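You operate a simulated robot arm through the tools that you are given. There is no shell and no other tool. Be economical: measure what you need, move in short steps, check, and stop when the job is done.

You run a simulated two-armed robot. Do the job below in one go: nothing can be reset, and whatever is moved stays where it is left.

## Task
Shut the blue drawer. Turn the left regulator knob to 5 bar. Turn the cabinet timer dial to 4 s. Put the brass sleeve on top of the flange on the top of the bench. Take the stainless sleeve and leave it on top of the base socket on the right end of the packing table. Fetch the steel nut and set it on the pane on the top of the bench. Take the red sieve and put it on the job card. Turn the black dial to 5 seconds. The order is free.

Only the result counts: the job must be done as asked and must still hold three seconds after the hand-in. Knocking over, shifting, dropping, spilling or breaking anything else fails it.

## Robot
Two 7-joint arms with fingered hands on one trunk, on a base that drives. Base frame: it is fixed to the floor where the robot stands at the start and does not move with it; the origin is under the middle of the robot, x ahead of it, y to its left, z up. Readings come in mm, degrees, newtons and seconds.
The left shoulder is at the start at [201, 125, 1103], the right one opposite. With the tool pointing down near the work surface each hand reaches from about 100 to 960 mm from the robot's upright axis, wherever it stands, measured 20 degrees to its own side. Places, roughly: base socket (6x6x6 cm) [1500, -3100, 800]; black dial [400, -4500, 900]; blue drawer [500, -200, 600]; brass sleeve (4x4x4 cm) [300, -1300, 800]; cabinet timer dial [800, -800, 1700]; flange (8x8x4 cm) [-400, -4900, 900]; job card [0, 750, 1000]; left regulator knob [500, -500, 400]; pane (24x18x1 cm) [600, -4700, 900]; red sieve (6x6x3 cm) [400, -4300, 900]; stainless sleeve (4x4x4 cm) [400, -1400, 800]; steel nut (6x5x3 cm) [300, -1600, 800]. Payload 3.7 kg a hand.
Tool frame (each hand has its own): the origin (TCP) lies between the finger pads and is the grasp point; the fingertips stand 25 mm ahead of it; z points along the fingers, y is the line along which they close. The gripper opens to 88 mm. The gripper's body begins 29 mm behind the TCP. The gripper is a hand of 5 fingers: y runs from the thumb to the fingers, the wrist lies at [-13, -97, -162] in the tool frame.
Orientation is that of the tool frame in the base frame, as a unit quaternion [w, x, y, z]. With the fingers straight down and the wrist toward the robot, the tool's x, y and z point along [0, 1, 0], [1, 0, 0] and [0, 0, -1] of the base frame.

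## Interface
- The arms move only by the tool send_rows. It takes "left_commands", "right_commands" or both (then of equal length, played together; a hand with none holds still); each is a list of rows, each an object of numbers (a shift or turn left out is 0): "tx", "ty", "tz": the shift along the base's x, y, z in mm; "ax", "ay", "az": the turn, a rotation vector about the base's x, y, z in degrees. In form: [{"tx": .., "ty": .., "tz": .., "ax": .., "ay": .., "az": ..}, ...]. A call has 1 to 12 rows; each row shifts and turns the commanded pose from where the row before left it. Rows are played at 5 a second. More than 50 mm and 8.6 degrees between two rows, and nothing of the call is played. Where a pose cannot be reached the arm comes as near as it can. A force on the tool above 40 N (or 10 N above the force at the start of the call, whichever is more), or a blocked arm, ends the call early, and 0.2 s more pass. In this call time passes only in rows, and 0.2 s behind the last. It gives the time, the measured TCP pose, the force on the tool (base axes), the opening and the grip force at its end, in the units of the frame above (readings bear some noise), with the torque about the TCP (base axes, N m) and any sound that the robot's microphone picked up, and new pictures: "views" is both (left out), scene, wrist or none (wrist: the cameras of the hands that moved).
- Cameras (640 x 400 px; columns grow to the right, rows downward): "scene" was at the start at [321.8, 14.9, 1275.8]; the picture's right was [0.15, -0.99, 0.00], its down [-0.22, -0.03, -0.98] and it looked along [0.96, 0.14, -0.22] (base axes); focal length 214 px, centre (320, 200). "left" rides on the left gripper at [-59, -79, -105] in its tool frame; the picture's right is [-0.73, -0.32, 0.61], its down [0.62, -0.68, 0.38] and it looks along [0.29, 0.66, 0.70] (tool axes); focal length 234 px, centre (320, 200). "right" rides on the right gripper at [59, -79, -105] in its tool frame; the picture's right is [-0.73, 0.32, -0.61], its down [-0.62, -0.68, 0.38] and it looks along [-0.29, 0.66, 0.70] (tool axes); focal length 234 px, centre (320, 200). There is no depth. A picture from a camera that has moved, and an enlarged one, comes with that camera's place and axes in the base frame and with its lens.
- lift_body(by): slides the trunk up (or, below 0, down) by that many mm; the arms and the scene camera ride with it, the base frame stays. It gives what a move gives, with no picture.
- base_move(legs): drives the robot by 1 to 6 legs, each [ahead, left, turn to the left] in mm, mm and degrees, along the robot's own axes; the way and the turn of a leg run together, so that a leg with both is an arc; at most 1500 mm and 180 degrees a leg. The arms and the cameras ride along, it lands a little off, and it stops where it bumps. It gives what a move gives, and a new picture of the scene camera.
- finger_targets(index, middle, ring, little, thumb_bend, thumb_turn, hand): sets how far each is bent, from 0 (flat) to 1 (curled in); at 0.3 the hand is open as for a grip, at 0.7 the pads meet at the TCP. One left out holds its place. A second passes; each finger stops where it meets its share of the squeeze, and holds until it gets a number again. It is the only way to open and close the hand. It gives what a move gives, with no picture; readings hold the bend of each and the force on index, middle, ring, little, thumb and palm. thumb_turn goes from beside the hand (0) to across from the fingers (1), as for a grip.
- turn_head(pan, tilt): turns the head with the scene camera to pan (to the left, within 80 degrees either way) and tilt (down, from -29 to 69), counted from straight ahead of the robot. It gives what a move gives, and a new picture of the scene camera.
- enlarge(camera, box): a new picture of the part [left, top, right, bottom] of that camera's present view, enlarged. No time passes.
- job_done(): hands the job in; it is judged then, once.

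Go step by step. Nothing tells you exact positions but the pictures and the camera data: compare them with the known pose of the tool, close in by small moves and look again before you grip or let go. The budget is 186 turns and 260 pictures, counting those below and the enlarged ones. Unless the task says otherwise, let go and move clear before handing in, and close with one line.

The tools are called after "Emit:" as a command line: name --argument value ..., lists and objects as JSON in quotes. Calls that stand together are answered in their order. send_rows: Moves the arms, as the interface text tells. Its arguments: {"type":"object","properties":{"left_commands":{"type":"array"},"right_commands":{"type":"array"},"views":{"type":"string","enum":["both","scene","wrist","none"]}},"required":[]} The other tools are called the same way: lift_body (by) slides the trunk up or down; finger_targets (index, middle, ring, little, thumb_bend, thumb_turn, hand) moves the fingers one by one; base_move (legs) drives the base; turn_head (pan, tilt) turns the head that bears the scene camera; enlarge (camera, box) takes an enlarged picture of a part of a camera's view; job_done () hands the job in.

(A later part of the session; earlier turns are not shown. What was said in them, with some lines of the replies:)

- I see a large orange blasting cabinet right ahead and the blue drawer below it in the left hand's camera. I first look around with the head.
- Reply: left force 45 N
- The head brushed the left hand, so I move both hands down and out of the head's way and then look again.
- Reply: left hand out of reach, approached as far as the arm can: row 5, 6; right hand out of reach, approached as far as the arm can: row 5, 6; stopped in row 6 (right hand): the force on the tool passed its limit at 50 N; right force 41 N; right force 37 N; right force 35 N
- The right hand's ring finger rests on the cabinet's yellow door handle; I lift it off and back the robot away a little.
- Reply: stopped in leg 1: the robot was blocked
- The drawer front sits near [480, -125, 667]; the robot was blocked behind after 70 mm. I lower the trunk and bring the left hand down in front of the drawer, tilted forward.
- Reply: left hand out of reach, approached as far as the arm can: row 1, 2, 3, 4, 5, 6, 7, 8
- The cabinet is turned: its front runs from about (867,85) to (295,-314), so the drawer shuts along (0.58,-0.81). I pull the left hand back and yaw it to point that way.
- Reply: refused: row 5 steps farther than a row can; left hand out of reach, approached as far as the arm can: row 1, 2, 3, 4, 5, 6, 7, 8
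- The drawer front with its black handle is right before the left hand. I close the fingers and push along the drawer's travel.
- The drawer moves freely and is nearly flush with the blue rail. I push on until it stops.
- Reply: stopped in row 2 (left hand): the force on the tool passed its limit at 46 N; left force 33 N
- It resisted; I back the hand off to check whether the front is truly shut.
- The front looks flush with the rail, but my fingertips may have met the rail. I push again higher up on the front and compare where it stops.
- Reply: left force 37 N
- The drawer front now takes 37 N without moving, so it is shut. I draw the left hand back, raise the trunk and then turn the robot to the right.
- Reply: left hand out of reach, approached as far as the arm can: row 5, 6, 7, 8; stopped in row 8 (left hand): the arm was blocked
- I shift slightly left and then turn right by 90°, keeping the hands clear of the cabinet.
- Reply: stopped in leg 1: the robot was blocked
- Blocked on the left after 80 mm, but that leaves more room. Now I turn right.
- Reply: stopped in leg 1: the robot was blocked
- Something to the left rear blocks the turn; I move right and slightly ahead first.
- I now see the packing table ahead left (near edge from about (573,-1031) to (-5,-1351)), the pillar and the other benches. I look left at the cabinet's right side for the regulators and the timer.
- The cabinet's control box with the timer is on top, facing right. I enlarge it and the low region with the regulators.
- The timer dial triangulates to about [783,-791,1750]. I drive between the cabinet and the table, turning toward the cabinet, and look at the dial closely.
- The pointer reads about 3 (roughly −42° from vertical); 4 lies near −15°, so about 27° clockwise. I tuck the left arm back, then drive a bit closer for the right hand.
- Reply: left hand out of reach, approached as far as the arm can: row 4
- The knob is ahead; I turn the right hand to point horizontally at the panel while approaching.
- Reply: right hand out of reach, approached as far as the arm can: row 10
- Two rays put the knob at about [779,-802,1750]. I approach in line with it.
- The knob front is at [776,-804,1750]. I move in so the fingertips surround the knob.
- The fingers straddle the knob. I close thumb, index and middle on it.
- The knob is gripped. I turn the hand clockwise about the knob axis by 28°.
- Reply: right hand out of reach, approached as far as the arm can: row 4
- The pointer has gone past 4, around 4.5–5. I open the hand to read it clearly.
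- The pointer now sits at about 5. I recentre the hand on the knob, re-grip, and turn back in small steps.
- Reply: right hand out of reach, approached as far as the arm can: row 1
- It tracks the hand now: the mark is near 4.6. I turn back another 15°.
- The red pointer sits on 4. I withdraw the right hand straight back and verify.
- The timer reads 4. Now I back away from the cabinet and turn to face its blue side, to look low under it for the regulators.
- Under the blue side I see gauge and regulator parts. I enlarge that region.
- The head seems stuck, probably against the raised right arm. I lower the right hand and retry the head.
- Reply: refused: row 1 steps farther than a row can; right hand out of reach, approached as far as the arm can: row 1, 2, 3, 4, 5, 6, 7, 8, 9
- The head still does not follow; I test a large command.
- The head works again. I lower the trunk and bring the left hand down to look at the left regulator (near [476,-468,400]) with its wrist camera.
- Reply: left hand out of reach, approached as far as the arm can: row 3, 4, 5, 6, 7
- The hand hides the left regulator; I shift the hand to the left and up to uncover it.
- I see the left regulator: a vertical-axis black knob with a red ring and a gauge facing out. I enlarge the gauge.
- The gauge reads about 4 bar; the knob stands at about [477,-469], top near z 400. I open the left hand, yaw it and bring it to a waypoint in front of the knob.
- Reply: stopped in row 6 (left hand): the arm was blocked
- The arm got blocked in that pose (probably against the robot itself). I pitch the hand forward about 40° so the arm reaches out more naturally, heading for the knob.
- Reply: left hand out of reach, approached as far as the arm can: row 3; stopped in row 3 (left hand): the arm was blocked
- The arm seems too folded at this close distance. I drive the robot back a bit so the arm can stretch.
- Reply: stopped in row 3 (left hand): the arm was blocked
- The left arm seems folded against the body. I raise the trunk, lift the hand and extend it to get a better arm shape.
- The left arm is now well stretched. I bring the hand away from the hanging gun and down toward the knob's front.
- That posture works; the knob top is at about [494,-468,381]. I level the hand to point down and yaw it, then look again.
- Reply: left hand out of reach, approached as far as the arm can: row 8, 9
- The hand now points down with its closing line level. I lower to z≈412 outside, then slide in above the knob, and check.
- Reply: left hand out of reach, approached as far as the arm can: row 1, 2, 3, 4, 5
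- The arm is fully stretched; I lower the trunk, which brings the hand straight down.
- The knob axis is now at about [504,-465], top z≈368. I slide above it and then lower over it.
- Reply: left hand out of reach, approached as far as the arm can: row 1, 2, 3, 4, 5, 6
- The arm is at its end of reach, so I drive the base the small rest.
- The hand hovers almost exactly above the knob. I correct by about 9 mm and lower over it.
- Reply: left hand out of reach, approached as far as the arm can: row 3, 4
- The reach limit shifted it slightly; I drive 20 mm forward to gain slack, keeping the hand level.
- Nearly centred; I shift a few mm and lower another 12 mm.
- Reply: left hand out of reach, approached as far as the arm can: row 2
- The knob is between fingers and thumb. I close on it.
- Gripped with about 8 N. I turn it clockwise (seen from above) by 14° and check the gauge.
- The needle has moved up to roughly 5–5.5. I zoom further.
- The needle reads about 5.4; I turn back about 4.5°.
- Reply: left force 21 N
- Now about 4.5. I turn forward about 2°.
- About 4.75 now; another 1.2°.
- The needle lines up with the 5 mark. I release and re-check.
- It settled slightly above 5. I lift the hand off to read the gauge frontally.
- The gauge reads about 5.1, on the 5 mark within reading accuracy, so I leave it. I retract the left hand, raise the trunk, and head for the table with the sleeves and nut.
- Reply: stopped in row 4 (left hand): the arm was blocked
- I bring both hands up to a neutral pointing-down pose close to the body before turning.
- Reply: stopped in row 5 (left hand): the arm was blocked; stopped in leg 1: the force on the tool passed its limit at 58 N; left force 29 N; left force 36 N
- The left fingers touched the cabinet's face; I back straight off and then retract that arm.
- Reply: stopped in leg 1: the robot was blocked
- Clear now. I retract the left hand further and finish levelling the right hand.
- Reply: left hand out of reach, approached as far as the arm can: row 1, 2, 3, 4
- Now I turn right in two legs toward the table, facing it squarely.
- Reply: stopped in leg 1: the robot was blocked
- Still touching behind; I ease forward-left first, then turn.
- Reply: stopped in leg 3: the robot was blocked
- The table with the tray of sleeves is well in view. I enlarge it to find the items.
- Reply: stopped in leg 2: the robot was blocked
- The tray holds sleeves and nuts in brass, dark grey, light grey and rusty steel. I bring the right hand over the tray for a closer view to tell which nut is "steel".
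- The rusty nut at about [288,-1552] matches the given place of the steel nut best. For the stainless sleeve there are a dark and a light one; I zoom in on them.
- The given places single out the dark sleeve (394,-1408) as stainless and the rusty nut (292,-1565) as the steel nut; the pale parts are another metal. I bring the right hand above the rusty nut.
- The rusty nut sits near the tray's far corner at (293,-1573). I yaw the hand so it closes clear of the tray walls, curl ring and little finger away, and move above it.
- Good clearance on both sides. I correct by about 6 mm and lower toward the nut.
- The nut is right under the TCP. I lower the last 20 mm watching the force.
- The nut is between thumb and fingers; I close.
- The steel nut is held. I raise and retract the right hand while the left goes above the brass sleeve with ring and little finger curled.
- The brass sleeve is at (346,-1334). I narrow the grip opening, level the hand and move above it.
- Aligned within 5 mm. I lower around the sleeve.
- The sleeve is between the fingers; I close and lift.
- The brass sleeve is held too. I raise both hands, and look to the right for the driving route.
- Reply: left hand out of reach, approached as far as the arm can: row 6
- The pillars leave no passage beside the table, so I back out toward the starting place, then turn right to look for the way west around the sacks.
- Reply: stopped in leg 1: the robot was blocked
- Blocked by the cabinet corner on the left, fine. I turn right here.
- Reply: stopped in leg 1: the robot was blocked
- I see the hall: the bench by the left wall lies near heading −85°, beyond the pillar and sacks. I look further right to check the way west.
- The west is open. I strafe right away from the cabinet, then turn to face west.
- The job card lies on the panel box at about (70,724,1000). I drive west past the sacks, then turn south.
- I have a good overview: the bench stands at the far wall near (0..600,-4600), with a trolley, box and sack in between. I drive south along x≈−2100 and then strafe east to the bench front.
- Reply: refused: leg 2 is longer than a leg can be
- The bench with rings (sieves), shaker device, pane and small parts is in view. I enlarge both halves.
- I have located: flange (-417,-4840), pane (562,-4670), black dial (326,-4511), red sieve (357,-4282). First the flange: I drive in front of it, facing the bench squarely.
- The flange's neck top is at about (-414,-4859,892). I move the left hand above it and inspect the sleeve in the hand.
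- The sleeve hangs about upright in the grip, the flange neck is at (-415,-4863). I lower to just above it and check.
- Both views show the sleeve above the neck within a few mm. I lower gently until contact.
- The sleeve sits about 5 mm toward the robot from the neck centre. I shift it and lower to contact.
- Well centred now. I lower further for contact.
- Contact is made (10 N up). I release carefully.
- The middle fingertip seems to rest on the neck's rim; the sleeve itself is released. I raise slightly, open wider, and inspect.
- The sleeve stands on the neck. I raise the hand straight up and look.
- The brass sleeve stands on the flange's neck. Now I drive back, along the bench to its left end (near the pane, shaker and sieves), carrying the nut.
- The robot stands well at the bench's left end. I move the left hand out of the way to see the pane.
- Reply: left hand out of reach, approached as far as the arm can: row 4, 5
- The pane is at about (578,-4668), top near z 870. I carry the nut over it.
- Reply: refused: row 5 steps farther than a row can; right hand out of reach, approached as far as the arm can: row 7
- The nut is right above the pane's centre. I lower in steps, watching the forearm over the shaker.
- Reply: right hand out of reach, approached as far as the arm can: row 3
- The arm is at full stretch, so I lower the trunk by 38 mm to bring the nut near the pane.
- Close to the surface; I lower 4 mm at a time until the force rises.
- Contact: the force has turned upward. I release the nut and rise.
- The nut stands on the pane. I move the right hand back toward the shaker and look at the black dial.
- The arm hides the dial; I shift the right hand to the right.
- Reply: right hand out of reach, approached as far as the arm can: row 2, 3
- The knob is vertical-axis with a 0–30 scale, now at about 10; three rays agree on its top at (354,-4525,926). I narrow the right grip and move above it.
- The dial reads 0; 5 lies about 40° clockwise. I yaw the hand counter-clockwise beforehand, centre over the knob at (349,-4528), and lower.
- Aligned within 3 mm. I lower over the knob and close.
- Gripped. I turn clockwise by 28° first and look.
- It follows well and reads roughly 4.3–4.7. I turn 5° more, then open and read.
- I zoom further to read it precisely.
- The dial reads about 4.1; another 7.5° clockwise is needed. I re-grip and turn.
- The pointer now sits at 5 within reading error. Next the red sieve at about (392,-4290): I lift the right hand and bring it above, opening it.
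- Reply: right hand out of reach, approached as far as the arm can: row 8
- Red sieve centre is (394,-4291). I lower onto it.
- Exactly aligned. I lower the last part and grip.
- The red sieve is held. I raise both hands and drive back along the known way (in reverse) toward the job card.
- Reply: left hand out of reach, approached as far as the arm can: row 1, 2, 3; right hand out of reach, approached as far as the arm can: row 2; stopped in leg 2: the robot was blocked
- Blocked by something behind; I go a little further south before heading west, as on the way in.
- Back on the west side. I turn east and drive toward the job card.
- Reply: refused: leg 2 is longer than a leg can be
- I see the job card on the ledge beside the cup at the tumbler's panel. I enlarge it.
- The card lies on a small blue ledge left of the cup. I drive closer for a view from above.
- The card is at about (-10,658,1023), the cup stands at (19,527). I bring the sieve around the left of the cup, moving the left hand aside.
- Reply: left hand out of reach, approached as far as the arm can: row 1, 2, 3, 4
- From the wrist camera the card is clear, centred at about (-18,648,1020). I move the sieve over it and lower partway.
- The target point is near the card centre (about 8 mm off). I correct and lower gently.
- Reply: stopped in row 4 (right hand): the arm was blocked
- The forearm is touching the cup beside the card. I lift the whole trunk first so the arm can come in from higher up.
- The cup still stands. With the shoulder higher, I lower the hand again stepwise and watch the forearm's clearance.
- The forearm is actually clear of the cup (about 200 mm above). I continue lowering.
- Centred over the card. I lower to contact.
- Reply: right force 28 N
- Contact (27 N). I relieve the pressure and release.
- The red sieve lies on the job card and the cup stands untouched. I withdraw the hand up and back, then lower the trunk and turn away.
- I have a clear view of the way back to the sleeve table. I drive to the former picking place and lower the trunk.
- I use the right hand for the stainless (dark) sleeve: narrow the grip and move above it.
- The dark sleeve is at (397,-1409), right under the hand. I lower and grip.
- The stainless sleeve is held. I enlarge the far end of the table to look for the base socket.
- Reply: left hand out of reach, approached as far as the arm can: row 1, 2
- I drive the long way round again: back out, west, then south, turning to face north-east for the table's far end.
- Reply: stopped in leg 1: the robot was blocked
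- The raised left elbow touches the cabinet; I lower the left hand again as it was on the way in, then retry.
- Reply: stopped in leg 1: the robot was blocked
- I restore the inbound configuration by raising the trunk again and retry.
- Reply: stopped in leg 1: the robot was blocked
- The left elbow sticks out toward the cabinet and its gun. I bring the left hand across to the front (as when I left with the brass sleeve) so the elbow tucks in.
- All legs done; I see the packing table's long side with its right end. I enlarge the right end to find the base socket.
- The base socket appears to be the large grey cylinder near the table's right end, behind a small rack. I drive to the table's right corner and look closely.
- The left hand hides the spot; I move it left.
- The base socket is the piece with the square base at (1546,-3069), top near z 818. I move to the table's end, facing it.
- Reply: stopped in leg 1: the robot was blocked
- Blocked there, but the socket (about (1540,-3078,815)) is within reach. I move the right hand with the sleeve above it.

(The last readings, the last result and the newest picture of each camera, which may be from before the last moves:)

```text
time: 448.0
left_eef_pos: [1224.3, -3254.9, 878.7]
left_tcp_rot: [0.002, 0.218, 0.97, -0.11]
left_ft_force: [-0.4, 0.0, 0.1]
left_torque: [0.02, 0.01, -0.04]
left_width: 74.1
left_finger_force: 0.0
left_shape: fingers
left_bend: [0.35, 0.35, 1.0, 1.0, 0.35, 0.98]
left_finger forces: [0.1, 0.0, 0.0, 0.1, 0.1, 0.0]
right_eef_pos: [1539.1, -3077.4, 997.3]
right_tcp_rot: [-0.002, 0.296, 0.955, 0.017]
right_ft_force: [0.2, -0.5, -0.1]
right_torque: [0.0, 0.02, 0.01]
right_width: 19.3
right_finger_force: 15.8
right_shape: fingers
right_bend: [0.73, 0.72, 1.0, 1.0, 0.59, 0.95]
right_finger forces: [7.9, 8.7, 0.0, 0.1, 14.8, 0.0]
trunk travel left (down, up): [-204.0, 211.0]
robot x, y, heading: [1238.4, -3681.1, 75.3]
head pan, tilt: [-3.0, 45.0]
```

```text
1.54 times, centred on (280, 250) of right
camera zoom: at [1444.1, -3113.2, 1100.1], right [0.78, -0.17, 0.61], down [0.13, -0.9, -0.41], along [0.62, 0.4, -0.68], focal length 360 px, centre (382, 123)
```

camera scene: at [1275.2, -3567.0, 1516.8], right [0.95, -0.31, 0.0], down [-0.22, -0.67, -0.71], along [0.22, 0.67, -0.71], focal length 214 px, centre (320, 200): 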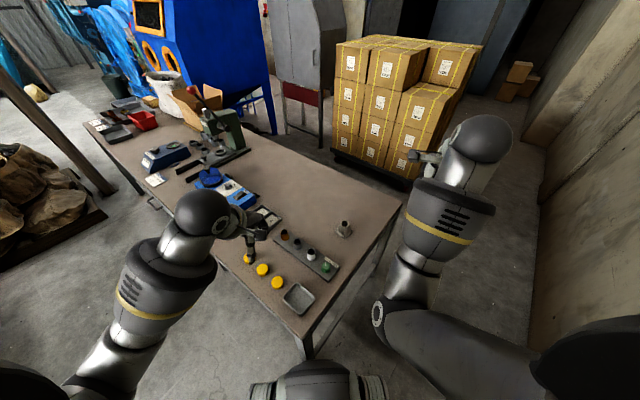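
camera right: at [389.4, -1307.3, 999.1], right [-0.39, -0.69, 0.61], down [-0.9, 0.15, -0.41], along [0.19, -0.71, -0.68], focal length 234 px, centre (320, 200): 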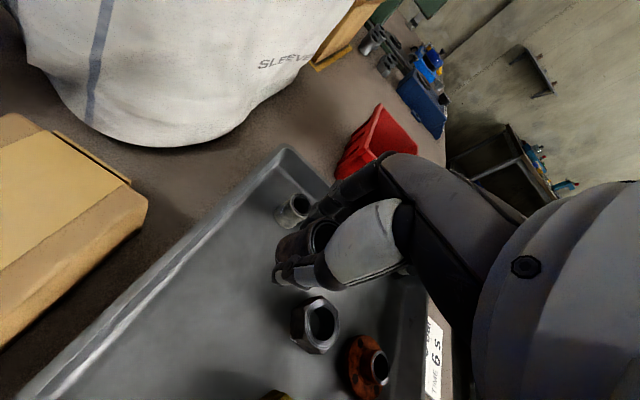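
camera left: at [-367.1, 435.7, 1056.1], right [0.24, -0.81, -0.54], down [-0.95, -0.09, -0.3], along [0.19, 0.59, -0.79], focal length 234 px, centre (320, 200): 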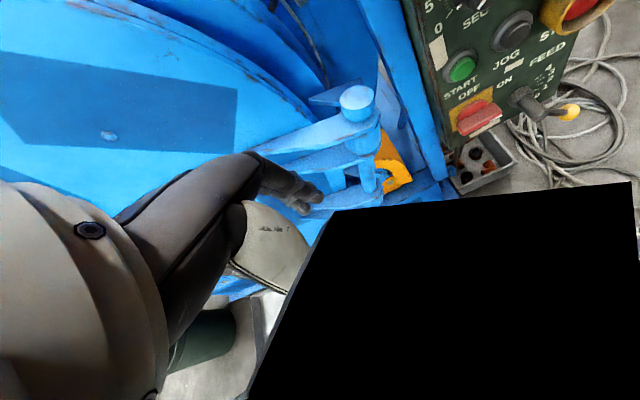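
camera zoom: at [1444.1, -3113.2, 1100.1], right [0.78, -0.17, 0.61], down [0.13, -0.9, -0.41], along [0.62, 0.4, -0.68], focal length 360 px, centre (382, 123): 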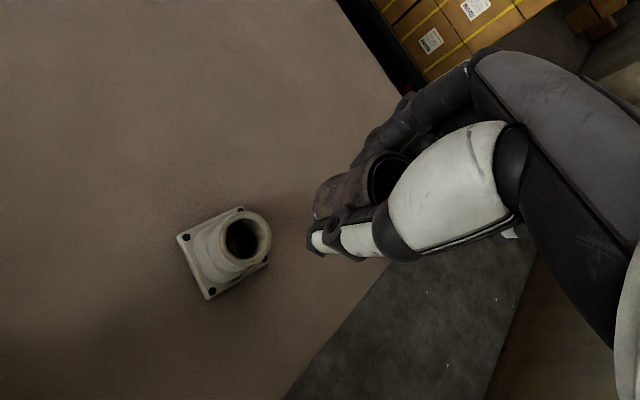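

Socket top at about (1544,-3067). I shift over it and lower to just above.

Emit:
send_rows --right_commands '[{"tx": 4, "ty": 9, "tz": -35}, {"tz": -40}, {"tz": -35}]' --left_commands '[{"tz": 25}, {"tz": 25}, {"tz": 20}]' --views "none"

Emit:
enlarge --camera "right" --box '[200, 160, 400, 340]'

Emit:
turn_head --pan -12 --tilt 38

```text
time: 448.8
left_eef_pos: [1233.6, -3232.3, 938.8]
left_tcp_rot: [0.001, 0.218, 0.97, -0.112]
left_ft_force: [0.0, -0.3, -0.1]
left_torque: [-0.06, 0.02, 0.02]
left_width: 74.0
left_finger_force: 0.0
left_shape: fingers
left_bend: [0.35, 0.35, 1.0, 1.0, 0.35, 0.98]
left_finger forces: [0.1, 0.0, 0.1, 0.0, 0.1, 0.1]
left hand out of reach, approached as far as the arm can: row 1, 2, 3
right_eef_pos: [1545.0, -3066.7, 886.6]
right_tcp_rot: [-0.003, 0.297, 0.955, 0.016]
right_ft_force: [-0.5, -0.4, -1.5]
right_torque: [0.01, -0.01, -0.02]
right_width: 19.2
right_finger_force: 15.8
right_shape: fingers
right_bend: [0.73, 0.72, 1.0, 1.0, 0.59, 0.95]
right_finger forces: [7.9, 8.6, 0.1, 0.0, 14.7, 0.1]
trunk travel left (down, up): [-204.0, 211.0]
robot x, y, heading: [1240.7, -3680.7, 75.1]
head pan, tilt: [-3.0, 45.0]
```

```text
2.22 times, centred on (300, 250) of right
camera zoom: at [1448.6, -3103.6, 989.1], right [0.78, -0.17, 0.61], down [0.13, -0.9, -0.41], along [0.61, 0.4, -0.68], focal length 520 px, centre (364, 89)
```

zoom: 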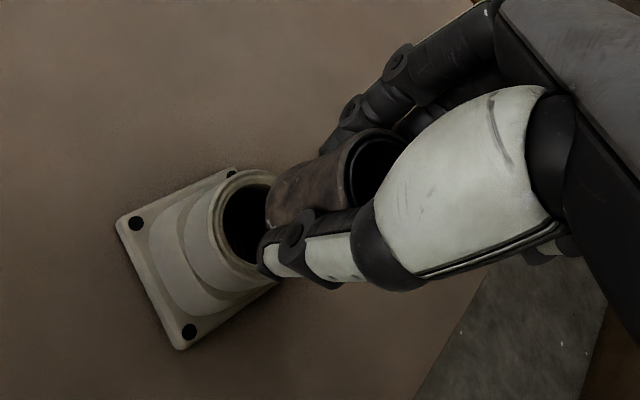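

```text
time: 449.5
left_eef_pos: [1233.5, -3231.5, 939.2]
left_tcp_rot: [0.002, 0.217, 0.97, -0.112]
left_ft_force: [0.7, 0.2, 0.0]
left_torque: [0.0, -0.01, 0.01]
left_width: 74.3
left_finger_force: 0.1
left_shape: fingers
left_bend: [0.35, 0.35, 1.0, 1.0, 0.35, 0.98]
left_finger forces: [0.1, 0.1, 0.1, 0.0, 0.0, 0.1]
right_eef_pos: [1543.5, -3067.5, 888.2]
right_tcp_rot: [-0.002, 0.298, 0.954, 0.015]
right_ft_force: [0.0, 0.4, -1.3]
right_torque: [0.03, -0.01, 0.01]
right_width: 19.3
right_finger_force: 15.1
right_shape: fingers
right_bend: [0.73, 0.72, 1.0, 1.0, 0.59, 0.95]
right_finger forces: [7.9, 8.6, 0.1, 0.0, 14.6, 0.0]
trunk travel left (down, up): [-204.0, 211.0]
robot x, y, heading: [1236.7, -3683.6, 75.1]
head pan, tilt: [-12.0, 38.0]
camera scene: at [1315.7, -3463.6, 1321.6], right [0.89, -0.45, 0.0], down [-0.28, -0.55, -0.79], along [0.35, 0.7, -0.62], focal length 214 px, centre (320, 200)
```

scene: 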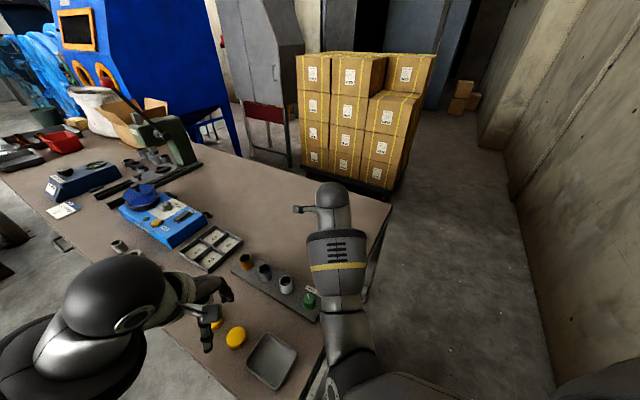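

The target is about 5 mm off; I correct with a small bias and lower close to the socket.

Emit:
send_rows --right_commands '[{"tx": -2, "ty": 5, "tz": -15}, {"tz": -12}, {"tz": -4}]' --views "none"

Emit:
enlarge --camera "right" --box '[220, 180, 360, 320]'

```text
time: 450.3
left_eef_pos: [1234.5, -3232.9, 938.8]
left_tcp_rot: [0.002, 0.218, 0.97, -0.111]
left_ft_force: [0.1, 0.8, 0.6]
left_torque: [-0.04, 0.02, 0.02]
left_width: 74.2
left_finger_force: 0.1
left_shape: fingers
left_bend: [0.35, 0.35, 1.0, 1.0, 0.35, 0.98]
left_finger forces: [0.0, 0.0, 0.0, 0.0, 0.0, 0.0]
right_eef_pos: [1542.0, -3063.2, 855.3]
right_tcp_rot: [-0.003, 0.297, 0.955, 0.016]
right_ft_force: [0.1, -0.5, -1.2]
right_torque: [0.01, -0.02, 0.03]
right_width: 19.4
right_finger_force: 15.7
right_shape: fingers
right_bend: [0.73, 0.72, 1.0, 1.0, 0.59, 0.95]
right_finger forces: [7.9, 8.5, 0.1, 0.1, 14.7, 0.0]
trunk travel left (down, up): [-204.0, 211.0]
robot x, y, heading: [1237.0, -3683.3, 75.2]
head pan, tilt: [-12.0, 38.0]
```

```text
2.86 times, centred on (290, 250) of right
camera zoom: at [1446.2, -3098.8, 957.7], right [0.78, -0.17, 0.61], down [0.13, -0.9, -0.41], along [0.61, 0.4, -0.68], focal length 669 px, centre (406, 57)
```

zoom: 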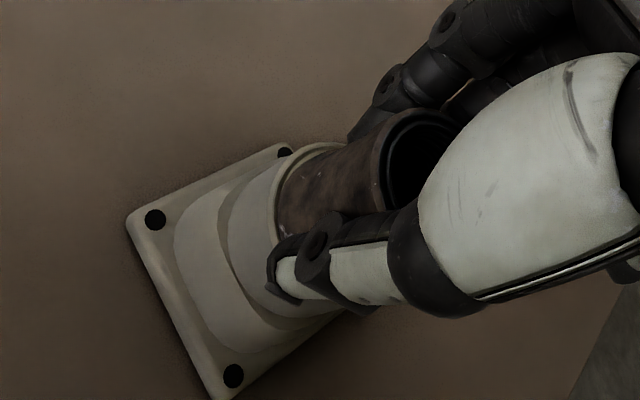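

Looks well aligned. I lower in 2 mm steps.

Emit:
send_rows --right_commands '[{"tz": -3}, {"tz": -2}, {"tz": -2}]' --views "none"

Emit:
enlarge --camera "right" --box '[220, 180, 360, 320]'

```text
time: 451.1
left_eef_pos: [1235.0, -3232.7, 939.9]
left_tcp_rot: [0.001, 0.218, 0.97, -0.112]
left_ft_force: [-0.6, -0.1, 0.3]
left_torque: [-0.01, -0.01, 0.01]
left_width: 74.1
left_finger_force: 0.1
left_shape: fingers
left_bend: [0.35, 0.35, 1.0, 1.0, 0.35, 0.98]
left_finger forces: [0.1, 0.0, 0.1, 0.0, 0.0, 0.1]
right_eef_pos: [1542.7, -3063.7, 847.2]
right_tcp_rot: [-0.003, 0.298, 0.955, 0.016]
right_ft_force: [0.9, 0.2, -1.7]
right_torque: [-0.01, -0.01, 0.0]
right_width: 19.7
right_finger_force: 15.6
right_shape: fingers
right_bend: [0.73, 0.72, 1.0, 1.0, 0.59, 0.95]
right_finger forces: [8.0, 8.6, 0.0, 0.1, 14.7, 0.0]
trunk travel left (down, up): [-204.0, 211.0]
robot x, y, heading: [1241.0, -3683.4, 74.8]
head pan, tilt: [-12.0, 38.0]
```

```text
2.86 times, centred on (290, 250) of right
camera zoom: at [1446.6, -3098.7, 950.6], right [0.78, -0.17, 0.61], down [0.13, -0.9, -0.41], along [0.62, 0.4, -0.68], focal length 669 px, centre (406, 57)
```

zoom: 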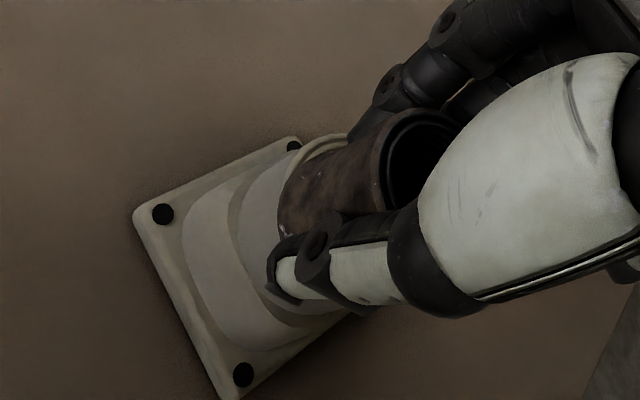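

Emit:
send_rows --right_commands '[{"ty": 1, "tz": -2}, {"tz": -2}, {"tz": -2}, {"tz": -2}]' --views "none"

```text
time: 452.1
left_eef_pos: [1234.0, -3233.4, 940.6]
left_tcp_rot: [0.002, 0.218, 0.97, -0.111]
left_ft_force: [0.3, 0.4, -0.5]
left_torque: [-0.02, -0.02, -0.02]
left_width: 74.0
left_finger_force: 0.0
left_shape: fingers
left_bend: [0.35, 0.35, 1.0, 1.0, 0.35, 0.98]
left_finger forces: [0.0, 0.0, 0.1, 0.0, 0.0, 0.0]
right_eef_pos: [1541.4, -3061.7, 844.1]
right_tcp_rot: [-0.002, 0.297, 0.955, 0.02]
right_ft_force: [2.9, 2.6, 12.3]
right_torque: [-0.08, 0.1, 0.05]
right_width: 18.9
right_finger_force: 17.3
right_shape: fingers
right_bend: [0.73, 0.73, 1.0, 1.0, 0.59, 0.94]
right_finger forces: [8.4, 11.3, 0.0, 0.0, 14.4, 0.0]
trunk travel left (down, up): [-204.0, 211.0]
robot x, y, heading: [1239.9, -3684.6, 75.1]
head pan, tilt: [-12.0, 38.0]
```

Contact (12 N) at the expected height. I relieve, check alignment, and release.

Emit:
send_rows --right_commands '[{"tz": 4}]' --views "none"

Emit:
enlarge --camera "right" --box '[220, 180, 360, 320]'

```text
time: 452.5
left_eef_pos: [1233.2, -3232.6, 938.9]
left_tcp_rot: [0.001, 0.217, 0.97, -0.111]
left_ft_force: [1.0, -0.4, 0.4]
left_torque: [-0.06, -0.01, 0.01]
left_width: 74.1
left_finger_force: 0.1
left_shape: fingers
left_bend: [0.35, 0.35, 1.0, 1.0, 0.35, 0.98]
left_finger forces: [0.0, 0.0, 0.0, 0.1, 0.1, 0.0]
right_eef_pos: [1540.6, -3062.5, 844.0]
right_tcp_rot: [-0.003, 0.297, 0.955, 0.014]
right_ft_force: [-0.1, 0.9, 5.7]
right_torque: [-0.05, 0.08, 0.02]
right_width: 19.0
right_finger_force: 16.5
right_shape: fingers
right_bend: [0.73, 0.73, 1.0, 1.0, 0.59, 0.94]
right_finger forces: [8.3, 9.7, 0.1, 0.1, 14.8, 0.1]
trunk travel left (down, up): [-204.0, 211.0]
robot x, y, heading: [1240.9, -3683.6, 75.4]
head pan, tilt: [-12.0, 38.0]
```

```text
2.86 times, centred on (290, 250) of right
camera zoom: at [1446.0, -3097.9, 946.2], right [0.78, -0.16, 0.61], down [0.13, -0.9, -0.41], along [0.61, 0.4, -0.68], focal length 669 px, centre (406, 57)
```

zoom: 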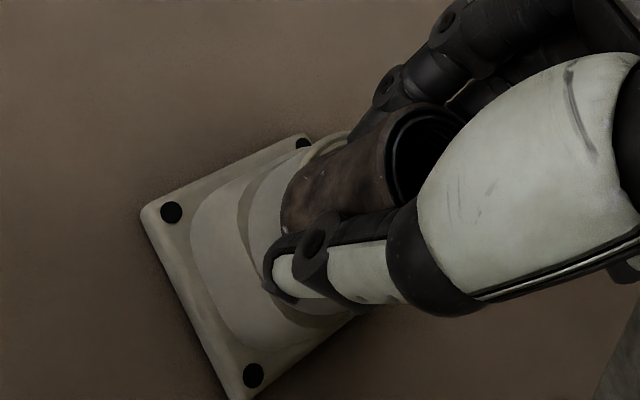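

I nudge 3 mm toward the far side to counter the small offset, then release.

Emit:
send_rows --right_commands '[{"tx": 2, "ty": 3, "tz": 1}]' --views "none"

Emit:
finger_targets --hand "right" --index 0.48 --middle 0.48 --thumb_bend 0.45

Emit:
enlarge --camera "right" --box '[220, 160, 380, 320]'

```text
time: 452.9
left_eef_pos: [1232.5, -3232.3, 939.3]
left_tcp_rot: [0.001, 0.218, 0.97, -0.111]
left_ft_force: [-0.4, -0.2, -0.5]
left_torque: [0.0, 0.04, -0.02]
left_width: 73.9
left_finger_force: 0.1
left_shape: fingers
left_bend: [0.35, 0.35, 1.0, 1.0, 0.35, 0.98]
left_finger forces: [0.0, 0.0, 0.0, 0.0, 0.1, 0.0]
right_eef_pos: [1542.8, -3059.9, 844.3]
right_tcp_rot: [-0.002, 0.296, 0.955, 0.015]
right_ft_force: [-0.6, -0.7, 2.3]
right_torque: [-0.03, 0.05, 0.04]
right_width: 18.9
right_finger_force: 16.6
right_shape: fingers
right_bend: [0.73, 0.73, 1.0, 1.0, 0.59, 0.94]
right_finger forces: [7.7, 9.2, 0.0, 0.0, 16.0, 0.0]
trunk travel left (down, up): [-204.0, 211.0]
robot x, y, heading: [1235.9, -3685.1, 75.1]
head pan, tilt: [-12.0, 38.0]
```

```text
time: 453.9
left_eef_pos: [1234.0, -3232.7, 939.3]
left_tcp_rot: [0.001, 0.217, 0.97, -0.111]
left_ft_force: [-0.7, -0.1, 0.4]
left_torque: [-0.01, -0.01, 0.05]
left_width: 74.1
left_finger_force: 0.0
left_shape: fingers
left_bend: [0.35, 0.35, 1.0, 1.0, 0.35, 0.98]
left_finger forces: [0.0, 0.1, 0.1, 0.0, 0.0, 0.0]
right_eef_pos: [1543.1, -3059.6, 845.1]
right_tcp_rot: [-0.002, 0.297, 0.955, 0.016]
right_ft_force: [-0.7, -0.8, 0.0]
right_torque: [-0.01, -0.01, 0.02]
right_width: 48.8
right_finger_force: 0.1
right_shape: fingers
right_bend: [0.48, 0.48, 1.0, 1.0, 0.45, 0.97]
right_finger forces: [0.0, 0.0, 0.1, 0.1, 0.0, 0.1]
trunk travel left (down, up): [-204.0, 211.0]
robot x, y, heading: [1240.3, -3679.5, 75.2]
head pan, tilt: [-12.0, 38.0]
```

```text
2.50 times, centred on (300, 240) of right
camera zoom: at [1448.2, -3094.8, 947.7], right [0.78, -0.17, 0.61], down [0.13, -0.9, -0.41], along [0.62, 0.4, -0.68], focal length 585 px, centre (370, 100)
```

zoom: 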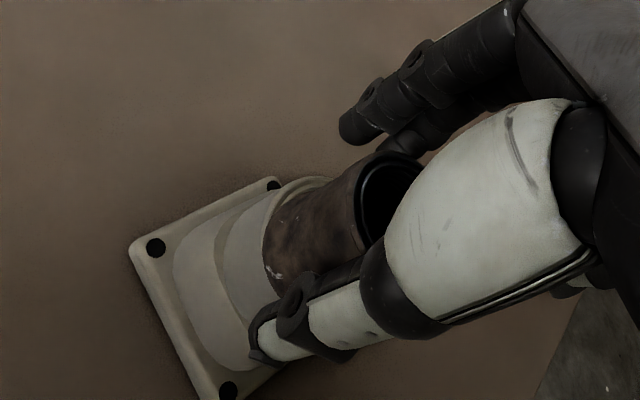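

Released cleanly, the sleeve stands on the socket. I open a bit wider and rise straight up.

Emit:
finger_targets --hand "right" --index 0.38 --middle 0.38 --thumb_bend 0.38

Emit:
send_rows --right_commands '[{"tz": 20}, {"tz": 40}, {"tz": 45}]' --views "none"

Emit:
enlarge --camera "right" --box '[180, 140, 380, 340]'

```text
time: 454.9
left_eef_pos: [1233.4, -3232.3, 939.7]
left_tcp_rot: [0.002, 0.217, 0.97, -0.112]
left_ft_force: [0.0, 0.5, -0.1]
left_torque: [0.01, 0.0, -0.01]
left_width: 74.0
left_finger_force: 0.0
left_shape: fingers
left_bend: [0.35, 0.35, 1.0, 1.0, 0.35, 0.98]
left_finger forces: [0.0, 0.0, 0.1, 0.1, 0.0, 0.0]
right_eef_pos: [1544.0, -3058.5, 845.9]
right_tcp_rot: [-0.002, 0.297, 0.955, 0.017]
right_ft_force: [-0.7, -0.5, -0.1]
right_torque: [0.05, 0.0, -0.02]
right_width: 67.3
right_finger_force: 0.0
right_shape: fingers
right_bend: [0.38, 0.38, 1.0, 1.0, 0.38, 0.97]
right_finger forces: [0.0, 0.0, 0.0, 0.0, 0.0, 0.0]
trunk travel left (down, up): [-204.0, 211.0]
robot x, y, heading: [1242.7, -3682.4, 75.4]
head pan, tilt: [-12.0, 38.0]
```

```text
time: 455.7
left_eef_pos: [1234.2, -3232.8, 939.9]
left_tcp_rot: [0.002, 0.217, 0.97, -0.111]
left_ft_force: [-0.5, -0.2, 0.1]
left_torque: [-0.02, -0.01, 0.0]
left_width: 74.3
left_finger_force: 0.0
left_shape: fingers
left_bend: [0.35, 0.35, 1.0, 1.0, 0.35, 0.98]
left_finger forces: [0.0, 0.0, 0.0, 0.0, 0.0, 0.0]
right_eef_pos: [1541.6, -3058.6, 951.7]
right_tcp_rot: [-0.003, 0.297, 0.955, 0.017]
right_ft_force: [-0.2, 0.1, 0.1]
right_torque: [0.01, 0.03, 0.01]
right_width: 67.2
right_finger_force: 0.1
right_shape: fingers
right_bend: [0.38, 0.38, 1.0, 1.0, 0.38, 0.97]
right_finger forces: [0.0, 0.0, 0.0, 0.0, 0.1, 0.0]
trunk travel left (down, up): [-204.0, 211.0]
robot x, y, heading: [1239.3, -3684.4, 75.4]
head pan, tilt: [-12.0, 38.0]
```

```text
2.00 times, centred on (280, 240) of right
camera zoom: at [1446.4, -3093.8, 1053.5], right [0.78, -0.17, 0.61], down [0.13, -0.9, -0.41], along [0.61, 0.4, -0.68], focal length 468 px, centre (400, 120)
```

zoom: 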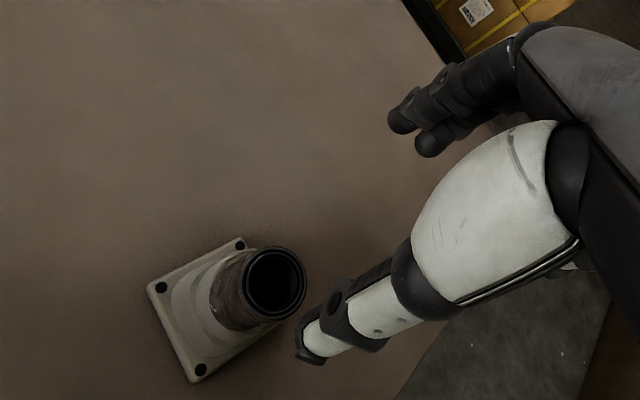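

The stainless sleeve stands on the base socket and both hands are clear. I raise the hand once more and hand in.

Emit:
send_rows --right_commands '[{"tz": 45}, {"tz": 45}]' --views "none"

Emit:
job_done

```text
time: 456.3
left_eef_pos: [1233.0, -3232.8, 939.2]
left_tcp_rot: [0.002, 0.217, 0.97, -0.111]
left_ft_force: [0.0, 0.4, -0.9]
left_torque: [-0.03, 0.01, 0.04]
left_width: 74.0
left_finger_force: 0.1
left_shape: fingers
left_bend: [0.35, 0.35, 1.0, 1.0, 0.35, 0.98]
left_finger forces: [0.0, 0.1, 0.0, 0.0, 0.0, 0.1]
right_eef_pos: [1542.2, -3060.0, 1040.3]
right_tcp_rot: [-0.002, 0.297, 0.955, 0.016]
right_ft_force: [-0.6, -0.6, 0.2]
right_torque: [0.0, -0.01, 0.01]
right_width: 67.3
right_finger_force: 0.1
right_shape: fingers
right_bend: [0.38, 0.38, 1.0, 1.0, 0.38, 0.97]
right_finger forces: [0.0, 0.0, 0.1, 0.0, 0.0, 0.0]
trunk travel left (down, up): [-204.0, 211.0]
robot x, y, heading: [1239.8, -3683.3, 75.1]
head pan, tilt: [-12.0, 38.0]
```

```text
The job is handed in.
```

All eight parts are done and handed in; the regulator reads about 5.1–5.2 bar and the black dial about 5.1 s by picture, and I took the dark sleeve as the stainless one and the rusty nut as the steel one because they best matched the places you gave.
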